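You operate a simulated robot arm through the tools that you are given. There is no shell and no other tool. Be economical: measure what you need, move in short steps, check, and stop when the job is done.

Carry out the task below with a simulated robot arm. There is one attempt and no reset: what you move stays moved.

JOB
Cure the lamp base in the jig and test it.
Fine: lock the clamp and switch on first; wait for CURED before the test; one press of each key; then switch off and open the clamp.

It is judged by the outcome, as a careful person would: the job done as asked, and still so three seconds after it is handed in. It fails if anything else is knocked over, pushed out of place, dropped, spilled or broken.

ROBOT AND FRAMES
A 7-joint arm with a two-finger parallel gripper, fixed in place. Base frame: the origin is at the foot of the arm, x ahead of it, y to its left, z up; the work surface is at about z = 860. Readings come in mm, degrees, newtons and seconds.
With the tool pointing down near the work surface it reaches from about 240 to 680 mm from the base axis. Its first joint turns from -66.0 to 66.0 degrees. Payload 2.4 kg.
Tool frame: the origin (TCP) lies between the finger pads and is the grasp point; the fingertips stand 30 mm ahead of it; z points along the fingers, y is the line along which they close. Largest opening 94 mm; finger width 28, thickness 10; the body of the gripper, 50 by 96 mm, starts 55 mm behind the TCP.
Orientation is that of the tool frame in the base frame, as [roll, pitch, yaw] about the fixed x, y, z axes, in that order (R = Rz(yaw) Ry(pitch) Rx(roll)). With the fingers straight down and closing along the base's y, the tool's x points along the base's -x, its y along +y and its z along -z.

CONTROLS
- The arm moves only by the tool nudge_tool. Its argument "plan" is a list of rows, each an object of numbers (a shift or turn left out is 0, a gripper value left out holds the last): "dx", "dy", "dz": the shift along the tool's x, y, z in mm; "rx", "ry", "rz": the turn, a rotation vector about the tool's x, y, z in degrees. In form: [{"dx": .., "dy": .., "dz": .., "rx": .., "ry": .., "rz": ..}, ...]. A call has 1 to 10 rows; each row is the pose to reach, as a shift and turn from the pose commanded when the call began, along the tool's axes at that moment. "gripper" is the closure, from 0 (fully open) to 1 (shut), set as the call begins (left out, the last holds). Each row takes 0.2 s and may step no farther than 50 mm and 8.6 degrees from the row before; otherwise, or with a gripper value out of range, the whole call is refused. A pose out of reach is approached as far as the arm can. The call stops where the force on the tool passes 70 N (or 10 N more than at its start, if that is more) or the arm is blocked; 0.2 s more then pass. Each finger travels about 153 mm/s and halts on what it meets, pressing with about 33 N; the grip force reading is that of the motor and also rises with nothing between the fingers. The clock runs only during rows and for 0.2 s after the last one: add rows that repeat a pose to give the fingers time. It gives the time, the measured TCP pose, the force on the tool (base axes), the opening and the grip force at its end, in the units of the frame above (readings bear some noise).
- Cameras (640 x 400 px; columns grow to the right, rows downward): "scene" is fixed at [46.1, 480.4, 1447.6]; the picture's right is [-0.67, -0.74, 0.00], its down [-0.40, 0.36, -0.84] and it looks along [0.62, -0.56, -0.54] (base axes); focal length 316 px, centre (320, 200). "wrist" rides on the gripper at [-37, 0, -58] in the tool frame; the picture's right is [0.00, -1.00, 0.00], its down [0.97, 0.00, -0.24] and it looks along [0.24, 0.00, 0.97] (tool axes); focal length 218 px, centre (320, 200). There is no depth. A picture from a camera that has moved, and an enlarged one, comes with that camera's place and axes in the base frame and with its lens.
- snapshot(camera): a new picture of that camera. It takes no simulated time.
- enlarge(camera, box): a new picture of the part [left, top, right, bottom] of that camera's present view, enlarged. It takes no simulated time.
- sign_off(): hands the job in; it is judged then, once.

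Go step by step. Nothing tells you positions but the pictures and the camera data: compare them with the known pose of the tool, close in by small moves and look again before you grip or let go. The budget is 120 turns and 84 pictures, counting those below and the enlarged ones. Unless the task says otherwise, let go and move clear before handing in, and close with one line.

The tools are called after "Call:" as name(argument=value, ...) on one line, values as JSON. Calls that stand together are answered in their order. nudge_tool: Moves the arm, as the interface text tells. Its arguments: {"type":"object","properties":{"plan":{"type":"array"},"gripper":{"type":"number"}},"required":["plan"]} The other tools are called the same way: snapshot (camera) takes a picture; enlarge (camera, box) takes an enlarged picture of a part of a camera's view; sign_off () hands the job in.

At the start:

```text
clock: 0.0
ee_pos: [454.8, -119.6, 1249.8]
ee_rot: [180.0, 0.1, -180.0]
contact_force: [-0.1, 0.2, -0.3]
opening: 93.9
grip_force: 0.1
```

scene: 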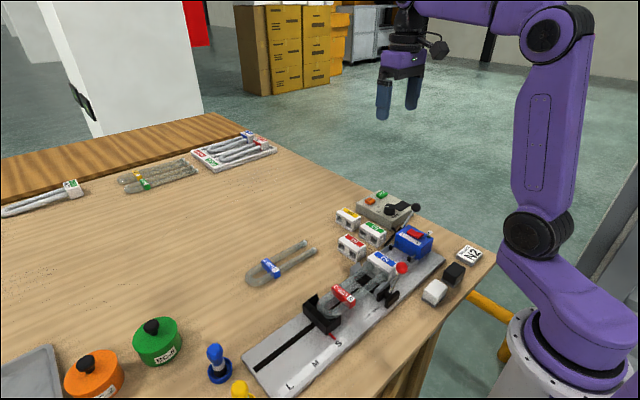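
wrist: 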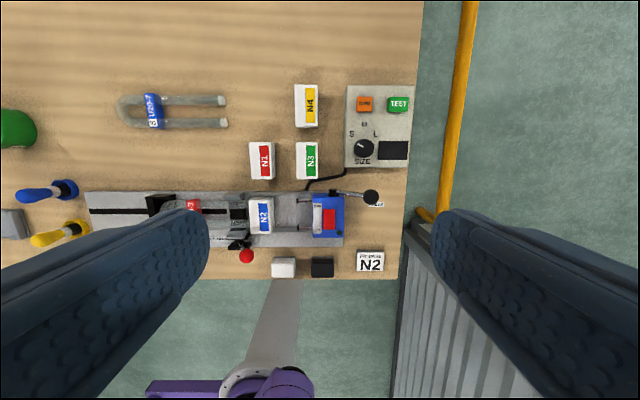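

I see a jig rail with a clamp, a lamp base N2, and a control box with keys and a SIZE knob. I will look closer before moving.

Call:
enlarge(camera="scene", box=[320, 180, 500, 300])

Call:
enlarge(camera="wrist", box=[230, 70, 430, 290])

Call:
enlarge(camera="scene", box=[200, 240, 460, 400])

```text
3.33 times, centred on (410, 240) of scene
camera zoom: at [46.1, 480.4, 1447.6], right [-0.67, -0.74, 0.0], down [-0.4, 0.36, -0.84], along [0.62, -0.56, -0.54], focal length 1052 px, centre (20, 67)
```

zoom: 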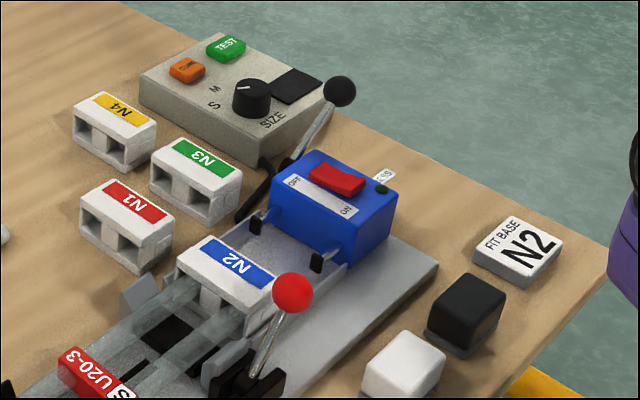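

```text
1.82 times, centred on (330, 180) of wrist
camera zoom: at [492.3, -119.6, 1307.7], right [0.0, -1.0, 0.0], down [-0.97, 0.0, 0.24], along [-0.24, 0.0, -0.97], focal length 397 px, centre (302, 236)
```

zoom: 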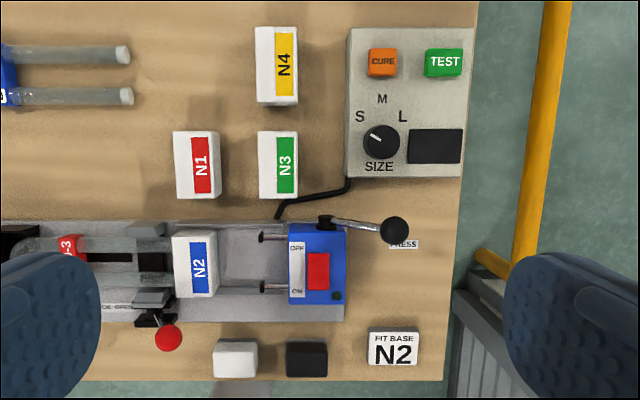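

```text
2.46 times, centred on (330, 320) of scene
camera zoom: at [46.1, 480.4, 1447.6], right [-0.67, -0.74, 0.0], down [-0.4, 0.36, -0.84], along [0.62, -0.56, -0.54], focal length 777 px, centre (295, -95)
```

zoom: 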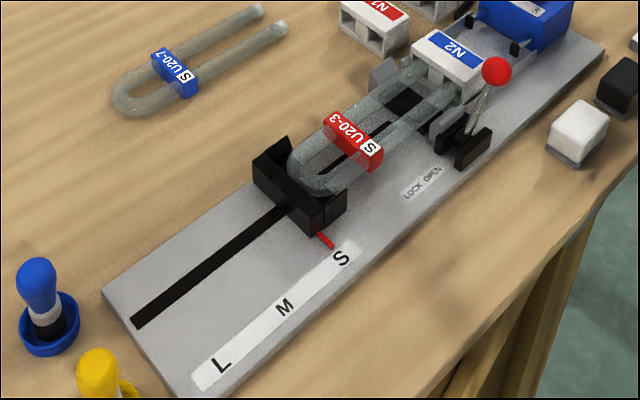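

The lever reads open (ball toward OPEN, -y), the switch is at OFF, and the knob is apparently at S. I'll move in closer for a better view.

Call:
nudge_tool(plan=[{"dx": 15, "dy": 15, "dz": 40}, {"dx": 30, "dy": 30, "dz": 80}, {"dx": 45, "dy": 45, "dz": 110}, {"dx": 45, "dy": 60, "dz": 140}, {"dx": 45, "dy": 70, "dz": 160}])

Call:
snapshot(camera="wrist")

```text
clock: 1.2
ee_pos: [409.5, -48.6, 1090.1]
ee_rot: [-180.0, 0.0, 180.0]
contact_force: [-0.7, 0.3, -0.2]
opening: 94.2
grip_force: 0.2
```

```text
78 pictures are left
camera wrist: at [447.3, -49.1, 1148.1], right [0.0, -1.0, 0.0], down [-0.97, 0.0, 0.24], along [-0.24, 0.0, -0.97], focal length 218 px, centre (320, 200)
```

wrist: 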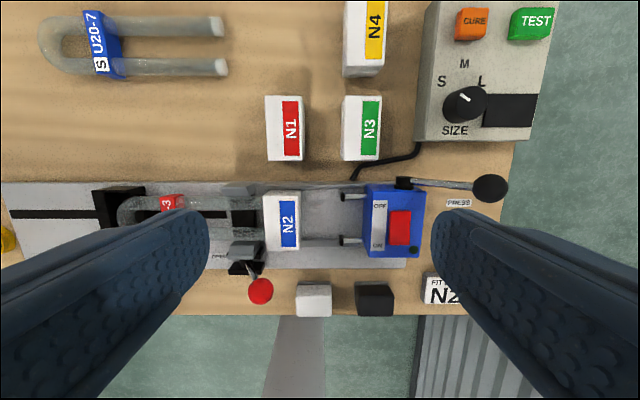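

Call:
enlarge(camera="wrist", box=[200, 160, 520, 320])

Call:
enlarge(camera="wrist", box=[400, 0, 560, 160])

Call:
enlarge(camera="scene", box=[360, 210, 440, 310])

```text
2.00 times, centred on (360, 240) of wrist
camera zoom: at [447.3, -49.1, 1148.1], right [0.0, -1.0, 0.0], down [-0.97, 0.0, 0.24], along [-0.24, 0.0, -0.97], focal length 436 px, centre (240, 120)
```

zoom: 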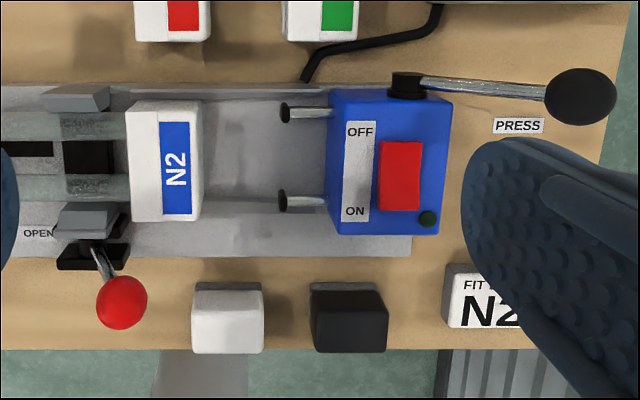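

```text
2.50 times, centred on (480, 80) of wrist
camera zoom: at [447.3, -49.1, 1148.1], right [0.0, -1.0, 0.0], down [-0.97, 0.0, 0.24], along [-0.24, 0.0, -0.97], focal length 546 px, centre (-80, 500)
```

zoom: 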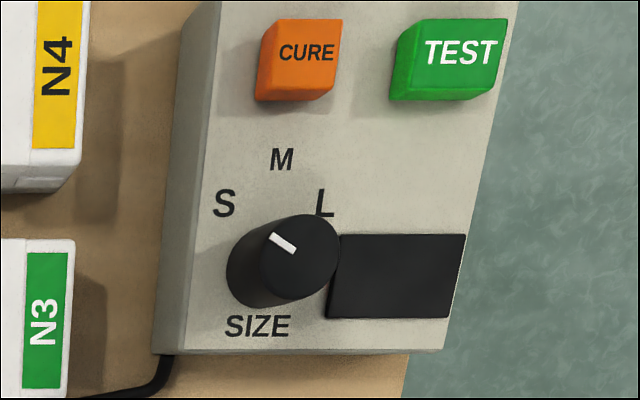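

```text
4.00 times, centred on (400, 260) of scene
camera zoom: at [46.1, 480.4, 1447.6], right [-0.67, -0.74, 0.0], down [-0.4, 0.36, -0.84], along [0.62, -0.56, -0.54], focal length 1263 px, centre (0, -40)
```

zoom: 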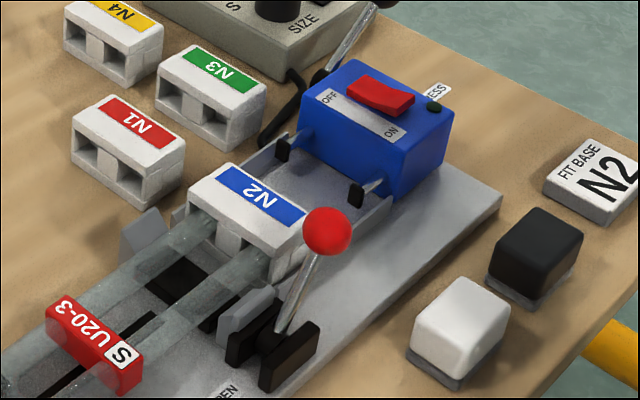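

The tube (S), stop (S), base N2 and dial are set up already; the clamp lever ball is near (296, 14, 947) with its pivot near y=49. I'll close the fingers and come down on the -y side of the ball.

Call:
nudge_tool(gripper=1, plan=[{"dx": 40, "dy": 5}, {"dx": 80, "dy": 10}, {"dx": 114, "dy": 14}, {"dx": 114, "dy": 14, "dz": 45}, {"dx": 114, "dy": 14, "dz": 90}, {"dx": 114, "dy": 14, "dz": 126}, {"dx": 114, "dy": 14, "dz": 126}])

Call:
snapshot(camera="wrist")

Call:
enlarge(camera="scene", box=[320, 180, 480, 300])

```text
clock: 2.8
ee_pos: [296.1, -33.6, 962.3]
ee_rot: [180.0, 0.0, 179.9]
contact_force: [0.0, 0.0, -0.1]
opening: 0.0
grip_force: 32.9
```

```text
74 pictures are left
camera wrist: at [334.1, -35.2, 1021.0], right [0.0, -1.0, 0.0], down [-0.97, 0.0, 0.24], along [-0.24, 0.0, -0.97], focal length 218 px, centre (320, 200)
```

wrist: 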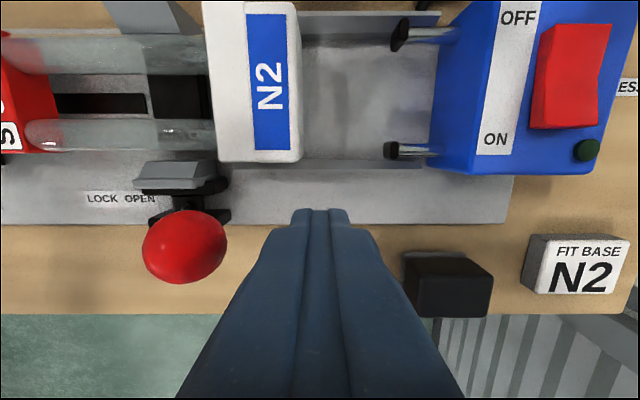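

```text
3.33 times, centred on (400, 240) of scene
camera zoom: at [46.1, 480.4, 1447.6], right [-0.67, -0.74, 0.0], down [-0.4, 0.36, -0.84], along [0.62, -0.56, -0.54], focal length 1052 px, centre (53, 67)
```

zoom: 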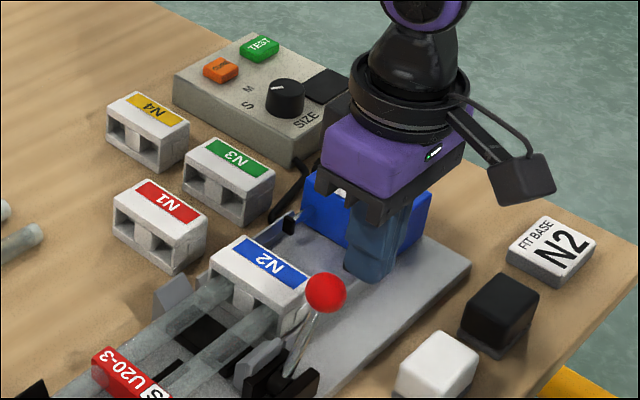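

The ball is at about (298, 15, 947), clear of the fingers at y=-34. I'll push it toward +y (LOCK).

Call:
nudge_tool(plan=[{"dy": 12}, {"dy": 22}, {"dy": 32}, {"dy": 42}, {"dy": 52}, {"dy": 62}, {"dy": 72}, {"dy": 82}, {"dy": 90}, {"dy": 96}])

Call:
snapshot(camera="wrist")

Call:
enlarge(camera="scene", box=[320, 200, 480, 320])

```text
clock: 5.0
ee_pos: [296.8, 61.7, 965.1]
ee_rot: [180.0, 0.0, 180.0]
contact_force: [0.4, 0.3, -0.7]
opening: 0.3
grip_force: 32.9
```

```text
72 pictures are left
camera wrist: at [333.4, 61.9, 1022.3], right [0.0, -1.0, 0.0], down [-0.97, 0.0, 0.24], along [-0.24, 0.0, -0.97], focal length 218 px, centre (320, 200)
```

wrist: 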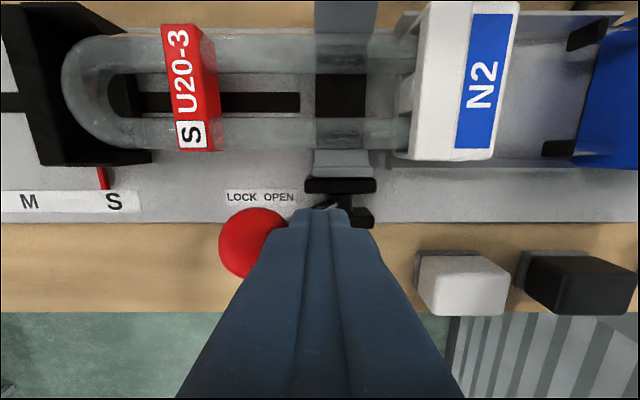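

```text
3.33 times, centred on (400, 260) of scene
camera zoom: at [46.1, 480.4, 1447.6], right [-0.67, -0.74, 0.0], down [-0.4, 0.36, -0.84], along [0.62, -0.56, -0.54], focal length 1052 px, centre (53, 0)
```

zoom: 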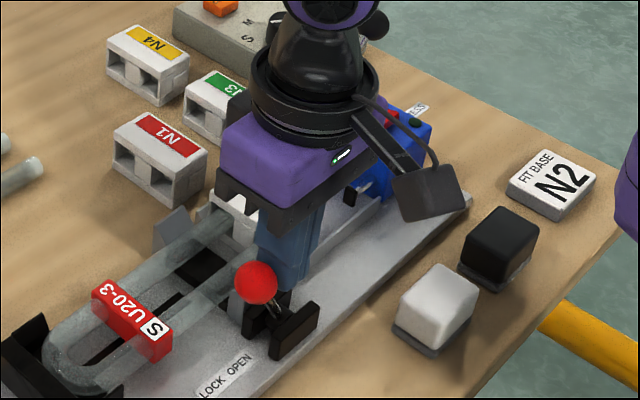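

The lever passed over centre (ball now near y=88) without resistance. I'll continue a little to find the end stop.

Call:
nudge_tool(plan=[{"dy": 4, "dz": 2}, {"dy": 8, "dz": 5}, {"dy": 12, "dz": 8}, {"dy": 15, "dz": 12}, {"dy": 18, "dz": 16}])

Call:
snapshot(camera="wrist")

```text
clock: 5.6
ee_pos: [295.6, 64.5, 959.9]
ee_rot: [-179.8, -0.1, 179.5]
contact_force: [1.3, -18.4, 23.5]
opening: 0.0
grip_force: 32.9
stopped in row 3: the force on the tool passed its limit (the readings are from after the stop); the commanded pose is now the measured one
```

```text
70 pictures are left
camera wrist: at [333.3, 63.7, 1018.7], right [-0.01, -1.0, 0.0], down [-0.97, 0.01, 0.24], along [-0.24, 0.0, -0.97], focal length 218 px, centre (320, 200)
```

wrist: 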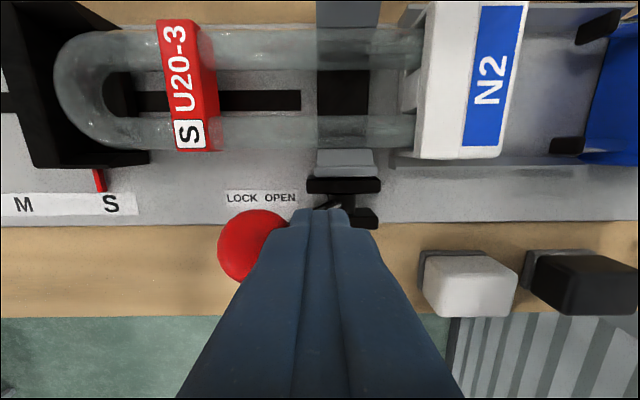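

The lever hit its stop firmly at LOCK. I'll back off, rise, and go look at the switch.

Call:
nudge_tool(plan=[{"dy": -15}, {"dy": -15, "dz": -40}, {"dy": -40, "dz": -80}, {"dx": -20, "dy": -85, "dz": -90}, {"dx": -40, "dy": -130, "dz": -90}, {"dx": -50, "dy": -170, "dz": -90}, {"dx": -50, "dy": -170, "dz": -90}])

Call:
snapshot(camera="wrist")

Call:
enlarge(camera="scene", box=[320, 200, 480, 320])

```text
refused: row 4 steps farther than a row can; nothing moved
```

```text
69 pictures are left
camera wrist: at [333.3, 63.7, 1018.7], right [-0.01, -1.0, 0.0], down [-0.97, 0.01, 0.24], along [-0.24, 0.0, -0.97], focal length 218 px, centre (320, 200)
```

wrist: 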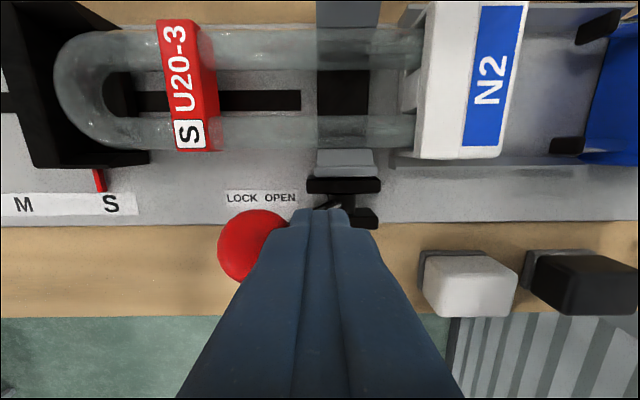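

```text
3.33 times, centred on (400, 260) of scene
camera zoom: at [45.9, 479.8, 1447.8], right [-0.67, -0.74, 0.0], down [-0.4, 0.36, -0.84], along [0.62, -0.56, -0.54], focal length 1052 px, centre (53, 0)
```

zoom: 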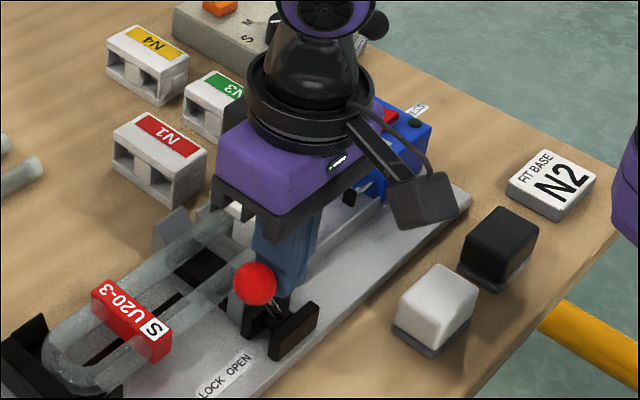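

That call was refused because one step was too long. I'll repeat the same retreat in shorter steps.

Call:
nudge_tool(plan=[{"dy": -15}, {"dy": -15, "dz": -40}, {"dy": -30, "dz": -80}, {"dx": -15, "dy": -70, "dz": -90}, {"dx": -30, "dy": -110, "dz": -90}, {"dx": -45, "dy": -145, "dz": -90}, {"dx": -50, "dy": -170, "dz": -90}, {"dx": -50, "dy": -170, "dz": -90}])

Call:
snapshot(camera="wrist")

Call:
enlarge(camera="scene", box=[320, 200, 480, 320])

```text
clock: 7.4
ee_pos: [345.7, -104.7, 1051.0]
ee_rot: [-180.0, -0.1, 179.5]
contact_force: [0.6, 1.0, -0.6]
opening: 0.0
grip_force: 32.9
```

```text
67 pictures are left
camera wrist: at [382.8, -105.2, 1108.6], right [-0.01, -1.0, 0.0], down [-0.97, 0.01, 0.24], along [-0.24, 0.0, -0.97], focal length 218 px, centre (320, 200)
```

wrist: 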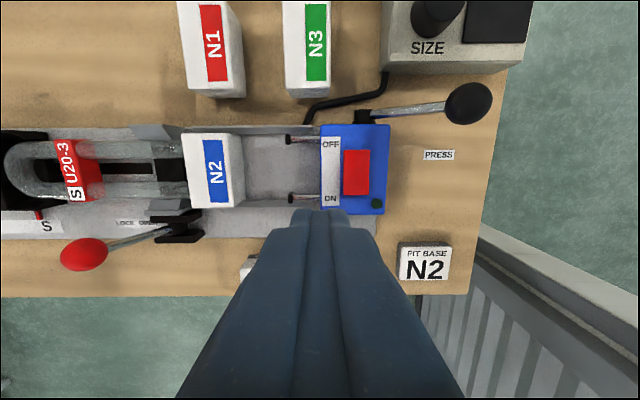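

```text
3.33 times, centred on (400, 260) of scene
camera zoom: at [46.1, 480.3, 1447.6], right [-0.67, -0.74, 0.0], down [-0.4, 0.36, -0.84], along [0.62, -0.56, -0.54], focal length 1052 px, centre (53, 0)
```

zoom: 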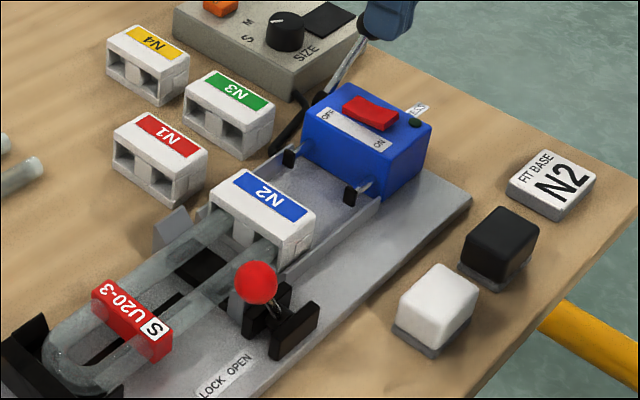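

The lever lies at LOCK. The rocker centre is near (361, -135, 928) with the ON end at low x, so I'll come down over that end.

Call:
nudge_tool(plan=[{"dx": 8, "dy": -28}, {"dx": 8, "dy": -28, "dz": 40}, {"dx": 8, "dy": -28, "dz": 76}, {"dx": 8, "dy": -28, "dz": 76}])

Call:
snapshot(camera="wrist")

Call:
enlarge(camera="scene", box=[360, 180, 460, 270])

```text
clock: 8.4
ee_pos: [336.8, -133.3, 974.5]
ee_rot: [-179.8, 0.0, 179.7]
contact_force: [0.4, -0.3, 0.4]
opening: 0.1
grip_force: 32.8
```

```text
65 pictures are left
camera wrist: at [374.5, -133.1, 1033.0], right [-0.01, -1.0, 0.0], down [-0.97, 0.01, 0.24], along [-0.24, 0.0, -0.97], focal length 218 px, centre (320, 200)
```

wrist: 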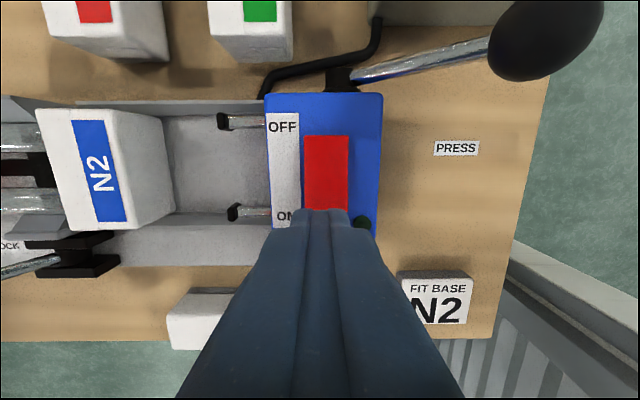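

```text
4.44 times, centred on (410, 225) of scene
camera zoom: at [46.1, 480.4, 1447.6], right [-0.67, -0.74, 0.0], down [-0.4, 0.36, -0.84], along [0.62, -0.56, -0.54], focal length 1403 px, centre (-80, 89)
```

zoom: 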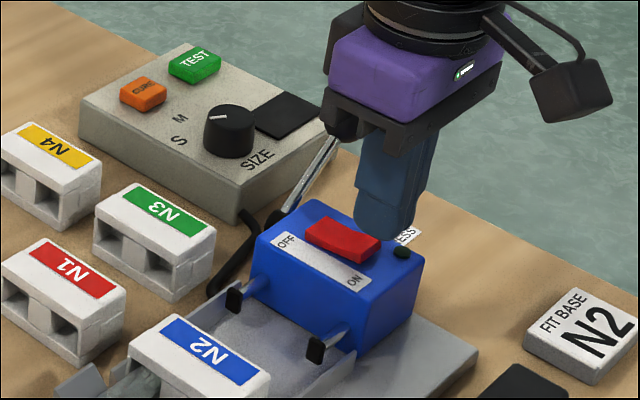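

The fingertip stands over the ON end of the rocker. I'll press down in small steps.

Call:
nudge_tool(plan=[{"dz": 5}, {"dz": 9}, {"dz": 12}, {"dz": 15}, {"dz": 18}, {"dz": 20}])

Call:
enlarge(camera="scene", box=[360, 180, 460, 270])

```text
clock: 9.8
ee_pos: [338.2, -131.7, 954.7]
ee_rot: [-179.8, -0.1, 179.6]
contact_force: [-2.1, 1.2, 11.7]
opening: 0.0
grip_force: 32.5
```

```text
4.44 times, centred on (410, 225) of scene
camera zoom: at [45.9, 480.4, 1447.6], right [-0.67, -0.74, 0.0], down [-0.4, 0.36, -0.84], along [0.62, -0.56, -0.54], focal length 1403 px, centre (-80, 89)
```

zoom: 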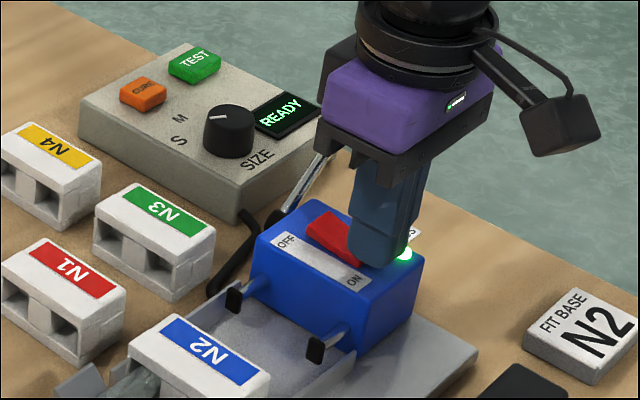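

The display reads READY and the LED is lit. I'll rise and move over the CURE key, estimated at (560, -194, 911).

Call:
nudge_tool(plan=[{"dz": -48}, {"dz": -95}, {"dx": -45, "dy": -12, "dz": -95}, {"dx": -90, "dy": -25, "dz": -95}, {"dx": -135, "dy": -37, "dz": -95}, {"dx": -180, "dy": -50, "dz": -95}, {"dx": -220, "dy": -62, "dz": -95}, {"dx": -220, "dy": -62, "dz": -55}, {"dx": -220, "dy": -62, "dz": -40}])

Call:
snapshot(camera="wrist")

Call:
enlarge(camera="scene", box=[330, 160, 450, 260])

```text
clock: 11.8
ee_pos: [556.9, -196.8, 994.0]
ee_rot: [-179.9, -0.1, 179.6]
contact_force: [0.3, 1.3, -0.1]
opening: 0.1
grip_force: 33.2
```

```text
62 pictures are left
camera wrist: at [593.5, -196.7, 1052.0], right [-0.01, -1.0, 0.0], down [-0.97, 0.01, 0.24], along [-0.24, 0.0, -0.97], focal length 218 px, centre (320, 200)
```

wrist: 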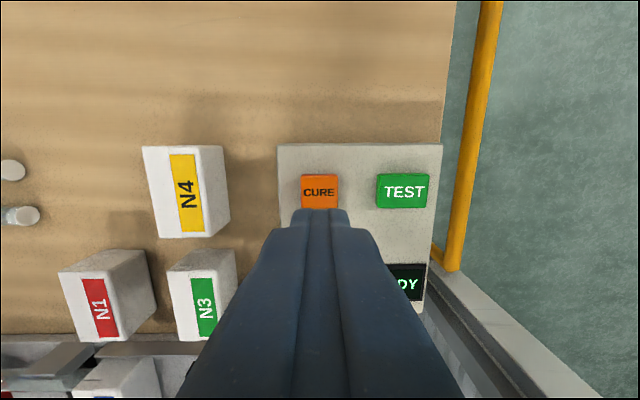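

```text
4.00 times, centred on (390, 210) of scene
camera zoom: at [46.1, 480.4, 1447.6], right [-0.67, -0.74, 0.0], down [-0.4, 0.36, -0.84], along [0.62, -0.56, -0.54], focal length 1263 px, centre (40, 160)
```

zoom: 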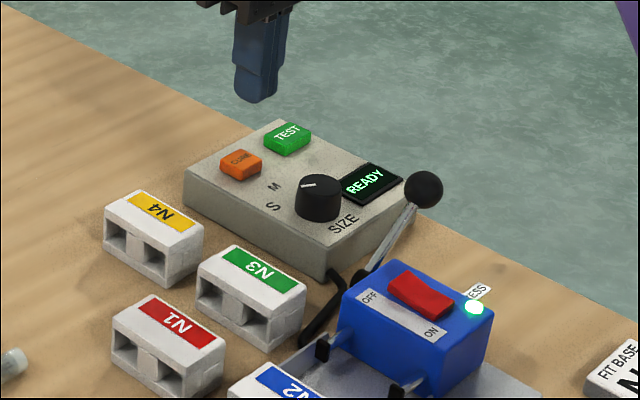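

The key is at about (564, -196), and READY is shown with the dial at S. I'll shift 7 mm forward and press down slowly.

Call:
nudge_tool(plan=[{"dx": -7, "dz": 20}, {"dx": -7, "dz": 40}, {"dx": -7, "dz": 46}, {"dx": -7, "dz": 49}, {"dx": -7, "dz": 52}, {"dx": -7, "dz": 54}])

Call:
enlarge(camera="scene", box=[330, 160, 450, 260])

```text
clock: 13.2
ee_pos: [563.8, -196.1, 939.6]
ee_rot: [-180.0, -0.2, 179.8]
contact_force: [-0.2, 0.9, 0.5]
opening: 0.0
grip_force: 33.4
```

```text
4.00 times, centred on (390, 210) of scene
camera zoom: at [46.1, 480.4, 1447.6], right [-0.67, -0.74, 0.0], down [-0.4, 0.36, -0.84], along [0.62, -0.56, -0.54], focal length 1263 px, centre (40, 160)
```

zoom: 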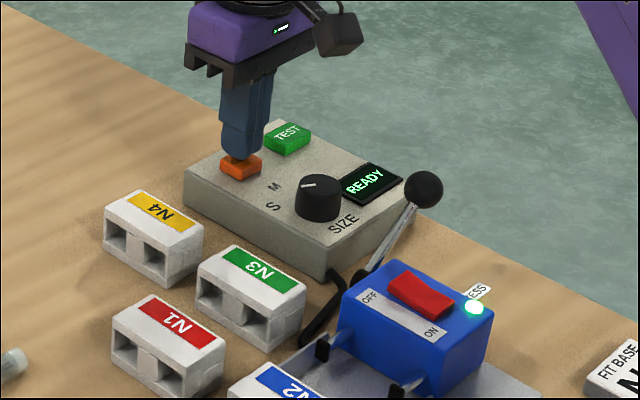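

The tip is right at the key top with no force yet, so I'll press a few millimetres further.

Call:
nudge_tool(plan=[{"dz": 1.5}, {"dz": 3}, {"dz": 4.5}, {"dz": 6}])

Call:
enlarge(camera="scene", box=[330, 160, 450, 260])

```text
clock: 14.2
ee_pos: [564.8, -196.1, 934.4]
ee_rot: [-179.8, 0.0, 179.6]
contact_force: [-0.3, -0.3, 0.6]
opening: 0.0
grip_force: 33.1
```

```text
4.00 times, centred on (390, 210) of scene
camera zoom: at [46.1, 480.4, 1447.6], right [-0.67, -0.74, 0.0], down [-0.4, 0.36, -0.84], along [0.62, -0.56, -0.54], focal length 1263 px, centre (40, 160)
```

zoom: 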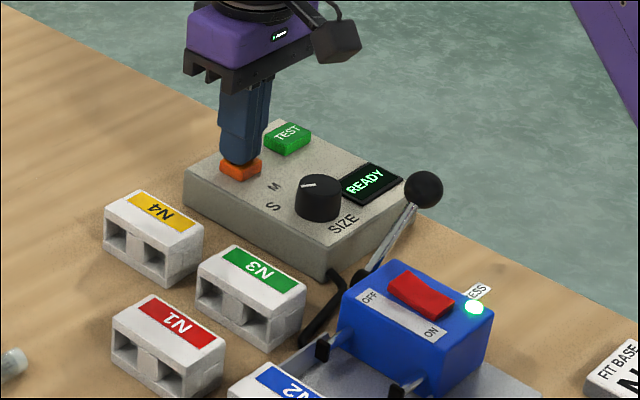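

Still no contact force; I'll continue down gently until the display changes or force appears.

Call:
nudge_tool(plan=[{"dz": 1.5}, {"dz": 3}, {"dz": 4.5}])

Call:
enlarge(camera="scene", box=[330, 160, 450, 260])

```text
clock: 15.0
ee_pos: [565.0, -196.1, 931.3]
ee_rot: [-179.8, 0.0, 179.7]
contact_force: [0.4, -0.8, 7.6]
opening: 0.0
grip_force: 33.2
```

```text
4.00 times, centred on (390, 210) of scene
camera zoom: at [46.0, 480.4, 1447.6], right [-0.67, -0.74, 0.0], down [-0.4, 0.36, -0.84], along [0.62, -0.56, -0.54], focal length 1263 px, centre (40, 160)
```

zoom: 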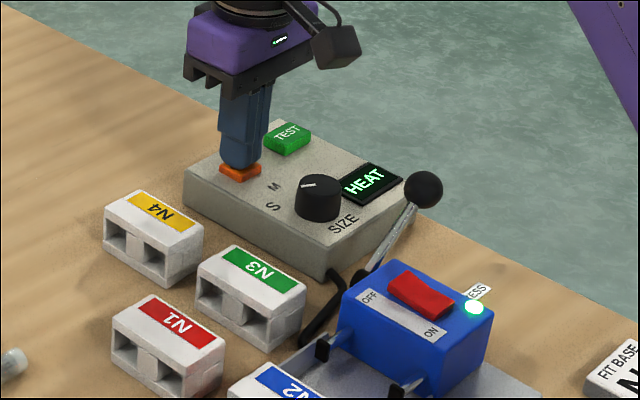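

HEAT is showing: CURE registered at TCP z≈931. I'll rise straight up, move over TEST, and wait there.

Call:
nudge_tool(plan=[{"dz": -20}, {"dz": -50}, {"dy": -28, "dz": -50}, {"dy": -56, "dz": -50}, {"dy": -56, "dz": -50}, {"dy": -56, "dz": -50}, {"dy": -56, "dz": -50}, {"dy": -56, "dz": -50}, {"dy": -56, "dz": -50}, {"dy": -56, "dz": -50}])

Call:
enlarge(camera="scene", box=[330, 160, 450, 260])

Call:
snapshot(camera="wrist")

```text
clock: 17.2
ee_pos: [563.8, -251.8, 980.4]
ee_rot: [-179.8, -0.1, 179.6]
contact_force: [-0.9, -0.1, -0.6]
opening: 0.0
grip_force: 33.3
```

```text
4.00 times, centred on (390, 210) of scene
camera zoom: at [46.1, 480.4, 1447.6], right [-0.67, -0.74, 0.0], down [-0.4, 0.36, -0.84], along [0.62, -0.56, -0.54], focal length 1263 px, centre (40, 160)
```

zoom: 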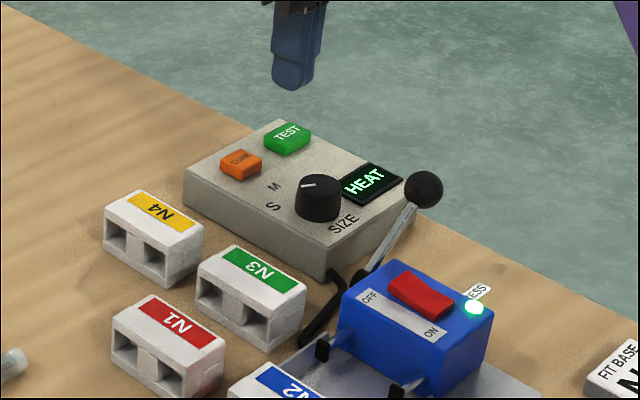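

```text
56 pictures are left
camera wrist: at [600.7, -252.2, 1038.6], right [-0.01, -1.0, 0.0], down [-0.97, 0.01, 0.24], along [-0.24, 0.0, -0.97], focal length 218 px, centre (320, 200)
```

wrist: 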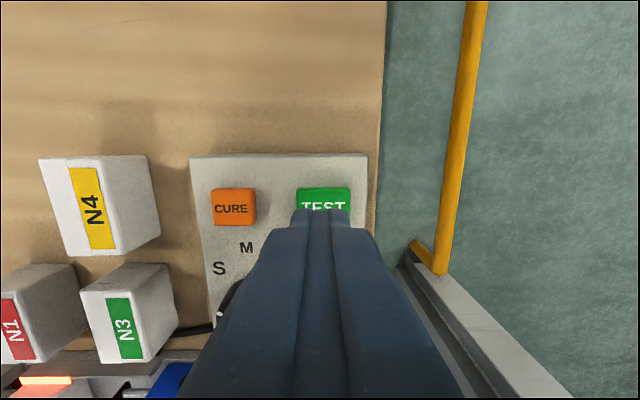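

It still shows HEAT, and the tool is lined up over TEST. I'll wait with null rows.

Call:
nudge_tool(plan=[{}, {}, {}, {}, {}, {}, {}, {}, {}, {}])

Call:
nudge_tool(plan=[{}, {}, {}, {}, {}, {}, {}, {}, {}, {}])

Call:
enlarge(camera="scene", box=[330, 160, 450, 260])

```text
clock: 19.4
ee_pos: [563.9, -252.8, 980.8]
ee_rot: [-179.9, -0.1, 179.6]
contact_force: [0.2, 0.4, 0.0]
opening: 0.0
grip_force: 33.4
```

```text
clock: 21.6
ee_pos: [562.5, -250.9, 980.6]
ee_rot: [-179.9, -0.1, 179.5]
contact_force: [-0.5, -0.6, 0.3]
opening: 0.0
grip_force: 33.5
```

```text
4.00 times, centred on (390, 210) of scene
camera zoom: at [46.1, 480.4, 1447.6], right [-0.67, -0.74, 0.0], down [-0.4, 0.36, -0.84], along [0.62, -0.56, -0.54], focal length 1263 px, centre (40, 160)
```

zoom: 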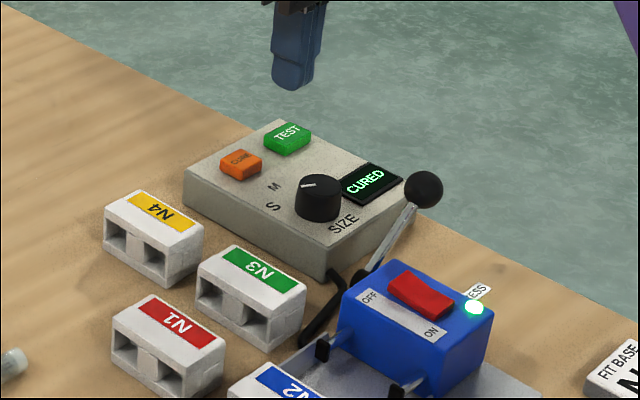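

CURED is displayed. I'll press TEST once, to the same depth as CURE.

Call:
nudge_tool(plan=[{"dz": 20}, {"dz": 38}, {"dz": 44}, {"dz": 46}, {"dz": 48}, {"dz": 50}])

Call:
enlarge(camera="scene", box=[330, 160, 450, 260])

```text
clock: 23.0
ee_pos: [564.0, -251.0, 931.0]
ee_rot: [-180.0, 0.0, 179.7]
contact_force: [-2.5, 3.0, 7.1]
opening: 0.2
grip_force: 33.1
```

```text
4.00 times, centred on (390, 210) of scene
camera zoom: at [45.9, 480.5, 1447.5], right [-0.67, -0.74, 0.0], down [-0.4, 0.36, -0.84], along [0.62, -0.56, -0.54], focal length 1263 px, centre (40, 160)
```

zoom: 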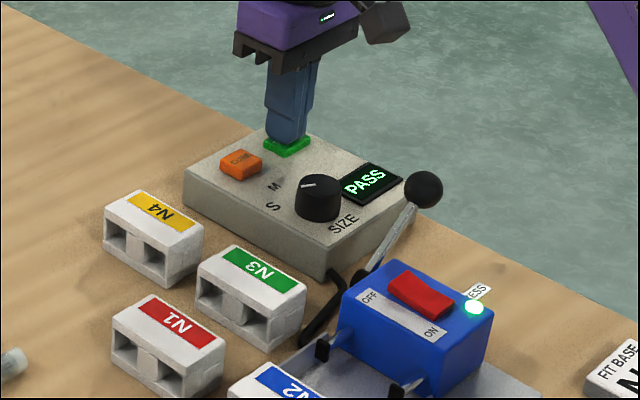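

PASS is displayed. Next I'll lift off and go above the OFF end of the rocker (x≈380, y≈-132).

Call:
nudge_tool(plan=[{"dz": -40}, {"dz": -80}, {"dz": -114}, {"dx": 40, "dy": 25, "dz": -114}, {"dx": 80, "dy": 50, "dz": -114}, {"dx": 120, "dy": 75, "dz": -114}, {"dx": 155, "dy": 100, "dz": -114}, {"dx": 184, "dy": 119, "dz": -114}, {"dx": 184, "dy": 119, "dz": -75}, {"dx": 184, "dy": 119, "dz": -50}])

Call:
snapshot(camera="wrist")

Call:
enlarge(camera="scene", box=[360, 180, 460, 270])

```text
clock: 25.2
ee_pos: [380.9, -130.8, 979.0]
ee_rot: [-179.9, -0.2, 179.6]
contact_force: [-0.3, 0.1, 0.0]
opening: 0.1
grip_force: 33.4
```

```text
53 pictures are left
camera wrist: at [417.7, -131.0, 1037.9], right [-0.01, -1.0, 0.0], down [-0.97, 0.01, 0.24], along [-0.24, 0.0, -0.97], focal length 218 px, centre (320, 200)
```

wrist: 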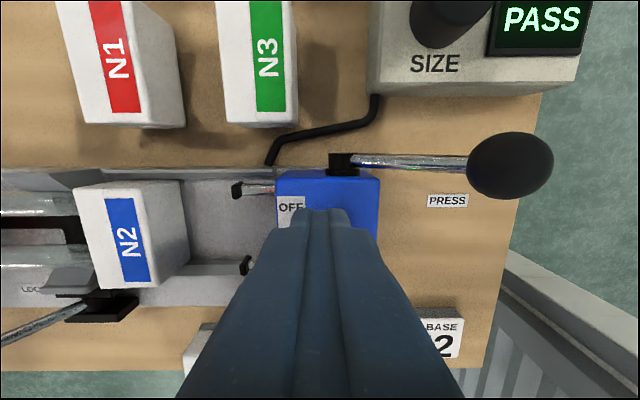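

```text
4.44 times, centred on (410, 225) of scene
camera zoom: at [46.1, 480.4, 1447.6], right [-0.67, -0.74, 0.0], down [-0.4, 0.36, -0.84], along [0.62, -0.56, -0.54], focal length 1403 px, centre (-80, 89)
```

zoom: 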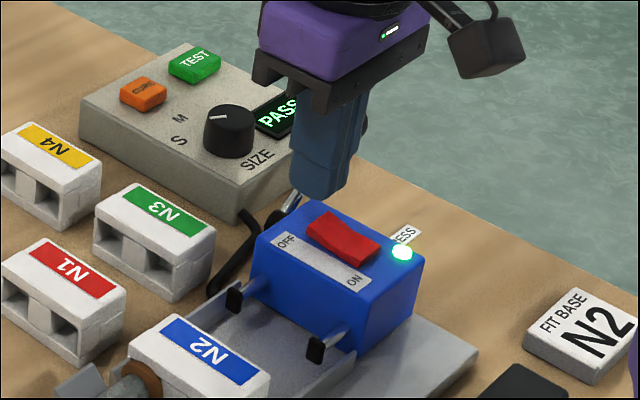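

The tip stands over the OFF end with about 8 mm to the press-lever mount. I'll press down in small steps.

Call:
nudge_tool(plan=[{"dz": 8}, {"dz": 13}, {"dz": 16}, {"dz": 19}, {"dz": 22}, {"dz": 24}])

Call:
enlarge(camera="scene", box=[360, 180, 460, 270])

```text
clock: 26.6
ee_pos: [379.7, -131.7, 955.4]
ee_rot: [-179.9, -0.2, 179.6]
contact_force: [-1.3, 0.1, 3.5]
opening: 0.0
grip_force: 33.4
```

```text
4.44 times, centred on (410, 225) of scene
camera zoom: at [46.0, 480.4, 1447.6], right [-0.67, -0.74, 0.0], down [-0.4, 0.36, -0.84], along [0.62, -0.56, -0.54], focal length 1403 px, centre (-80, 89)
```

zoom: 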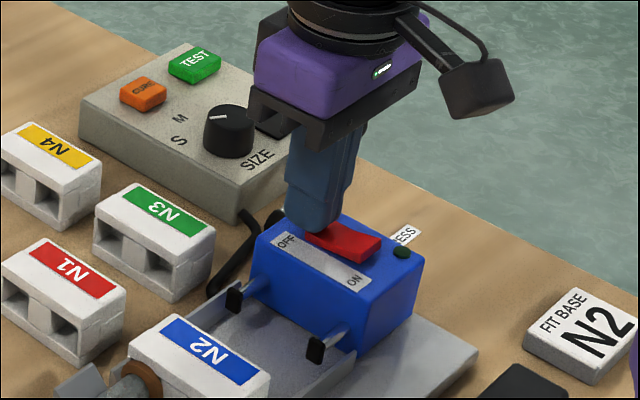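

The LED is off, so the switch is OFF. I'll lift and move to the +y side of the clamp ball.

Call:
nudge_tool(plan=[{"dz": -45}, {"dz": -90}, {"dx": 15, "dy": 45, "dz": -90}, {"dx": 30, "dy": 90, "dz": -90}, {"dx": 45, "dy": 135, "dz": -90}, {"dx": 60, "dy": 180, "dz": -90}, {"dx": 75, "dy": 225, "dz": -90}, {"dx": 84, "dy": 268, "dz": -90}, {"dx": 84, "dy": 268, "dz": -90}])

Call:
snapshot(camera="wrist")

Call:
enlarge(camera="scene", box=[320, 200, 480, 320])

```text
clock: 28.6
ee_pos: [299.2, 139.1, 1045.9]
ee_rot: [-179.8, -0.2, 179.7]
contact_force: [0.3, -0.7, 0.7]
opening: 0.1
grip_force: 33.1
```

```text
50 pictures are left
camera wrist: at [336.0, 138.2, 1104.2], right [-0.01, -1.0, 0.0], down [-0.97, 0.01, 0.24], along [-0.24, 0.0, -0.97], focal length 218 px, centre (320, 200)
```

wrist: 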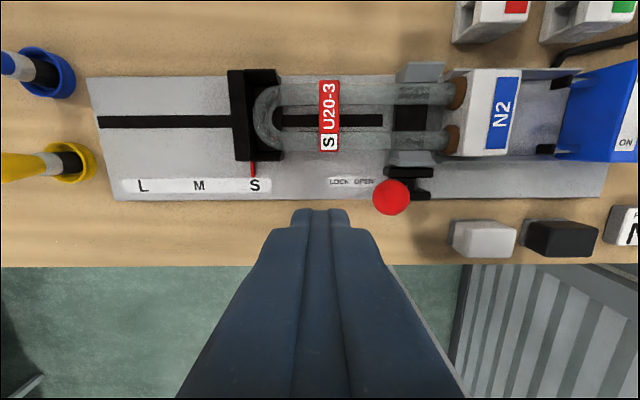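

```text
3.33 times, centred on (400, 260) of scene
camera zoom: at [46.1, 480.4, 1447.6], right [-0.67, -0.74, 0.0], down [-0.4, 0.36, -0.84], along [0.62, -0.56, -0.54], focal length 1052 px, centre (53, 0)
```

zoom: 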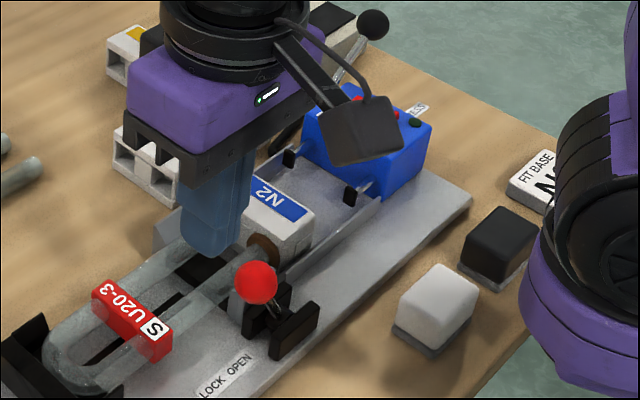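

Curing left brown rings on the tube legs, and the ball is at (299, 86). I'll descend on its +y side and push toward OPEN.

Call:
nudge_tool(plan=[{"dz": 42}, {"dz": 83}, {"dz": 83, "dy": -15}, {"dz": 83, "dy": -27}, {"dz": 83, "dy": -37}, {"dz": 83, "dy": -47}, {"dz": 83, "dy": -57}, {"dz": 83, "dy": -67}, {"dz": 83, "dy": -77}, {"dz": 83, "dy": -87}])

Call:
nudge_tool(plan=[{"dy": -5}, {"dy": -9}, {"dy": -12}, {"dy": -15}])

Call:
snapshot(camera="wrist")

```text
clock: 30.8
ee_pos: [295.8, 49.8, 963.3]
ee_rot: [-179.9, -0.1, 179.7]
contact_force: [0.0, 0.4, -0.1]
opening: 0.0
grip_force: 33.2
```

```text
clock: 31.8
ee_pos: [298.1, 36.3, 964.1]
ee_rot: [-179.9, 0.1, 179.8]
contact_force: [-3.5, 11.1, -5.5]
opening: 0.1
grip_force: 33.5
```

```text
48 pictures are left
camera wrist: at [334.5, 35.7, 1021.3], right [0.0, -1.0, 0.0], down [-0.97, 0.0, 0.24], along [-0.24, 0.0, -0.97], focal length 218 px, centre (320, 200)
```

wrist: 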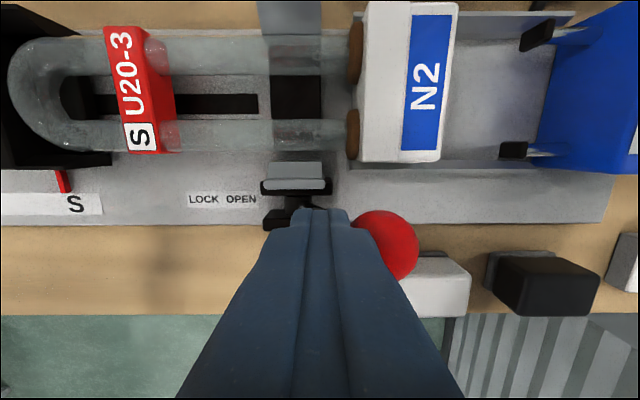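

The lever has reached the OPEN stop (11 N). I'll back off, rise clear and check everything.

Call:
nudge_tool(plan=[{"dy": 15}, {"dy": 25, "dz": -40}, {"dy": 25, "dz": -85}, {"dx": -40, "dy": 15, "dz": -120}, {"dx": -80, "dy": -10, "dz": -150}, {"dx": -110, "dy": -40, "dz": -170}, {"dx": -110, "dy": -80, "dz": -180}, {"dx": -110, "dy": -80, "dz": -180}])

Call:
snapshot(camera="wrist")

Call:
snapshot(camera="scene")

Call:
enlarge(camera="scene", box=[320, 180, 480, 320])

```text
refused: row 4 steps farther than a row can; nothing moved
```

```text
47 pictures are left
camera wrist: at [334.5, 35.7, 1021.3], right [0.0, -1.0, 0.0], down [-0.97, 0.0, 0.24], along [-0.24, 0.0, -0.97], focal length 218 px, centre (320, 200)
```

wrist: 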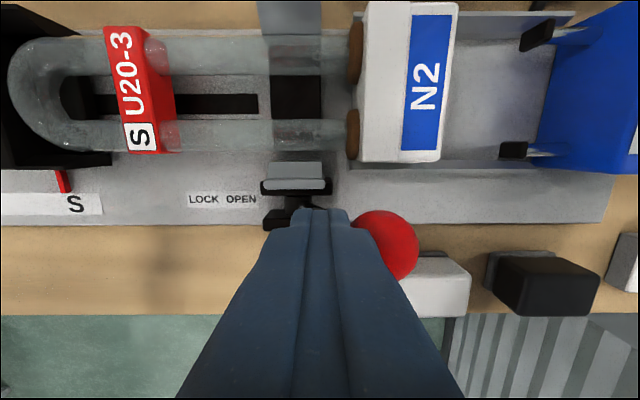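

```text
46 pictures are left
```

scene: 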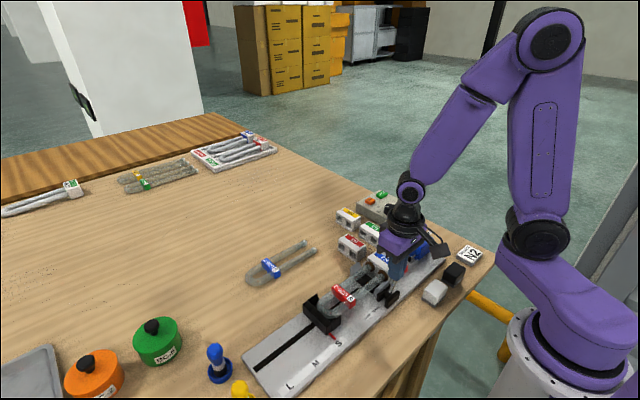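

```text
2.86 times, centred on (400, 250) of scene
camera zoom: at [46.0, 480.7, 1447.5], right [-0.67, -0.74, 0.0], down [-0.4, 0.36, -0.84], along [0.62, -0.56, -0.54], focal length 902 px, centre (91, 57)
```

zoom: 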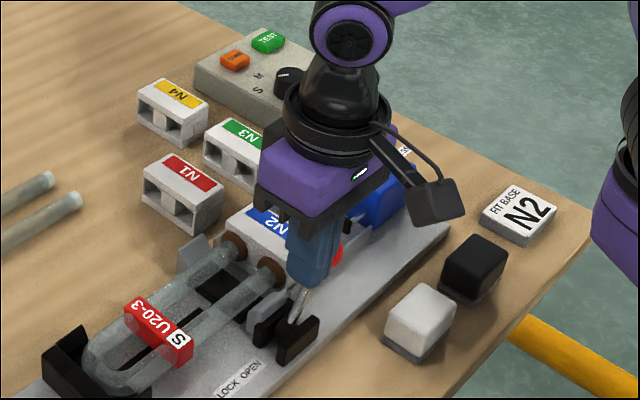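

The retreat was refused because a step was too long, so nothing moved. I'll repeat it in smaller steps.

Call:
nudge_tool(plan=[{"dy": 15}, {"dy": 20, "dz": -40}, {"dy": 20, "dz": -80}, {"dx": -15, "dy": 15, "dz": -120}, {"dx": -40, "dy": 0, "dz": -150}, {"dx": -70, "dy": -30, "dz": -165}, {"dx": -100, "dy": -60, "dz": -175}, {"dx": -110, "dy": -80, "dz": -180}, {"dx": -110, "dy": -80, "dz": -180}])

Call:
snapshot(camera="wrist")

Call:
enlarge(camera="scene", box=[320, 180, 480, 320])

```text
clock: 33.8
ee_pos: [407.5, -45.7, 1141.5]
ee_rot: [-180.0, -0.1, 179.6]
contact_force: [-0.3, 0.6, 0.3]
opening: 0.0
grip_force: 33.1
```

```text
44 pictures are left
camera wrist: at [444.3, -46.3, 1200.4], right [-0.01, -1.0, 0.0], down [-0.97, 0.01, 0.24], along [-0.24, 0.0, -0.97], focal length 218 px, centre (320, 200)
```

wrist: 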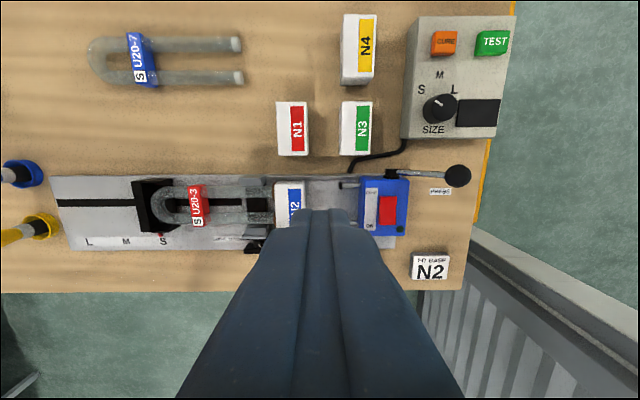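

```text
2.86 times, centred on (400, 250) of scene
camera zoom: at [46.1, 480.3, 1447.6], right [-0.67, -0.74, 0.0], down [-0.4, 0.36, -0.84], along [0.62, -0.56, -0.54], focal length 902 px, centre (91, 57)
```

zoom: 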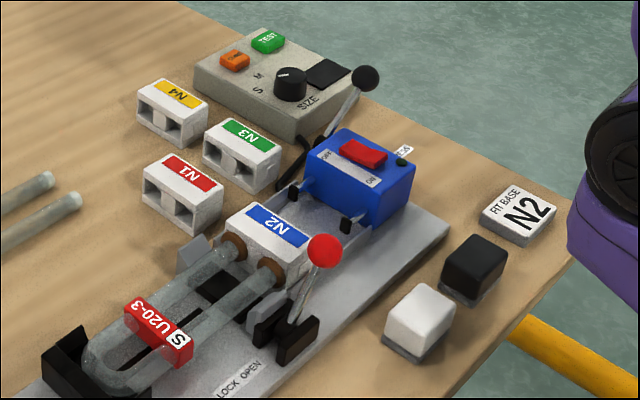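

The clamp is open, the switch is off, the display is dark and nothing else has moved. The arm is clear, so I'm handing in.

Call:
sign_off()

```text
The job is handed in.
```

The lamp base N2 was cured and tested: the display read CURED before I pressed TEST, then PASS. Each key was pressed once, and the switch is now off and the clamp open.
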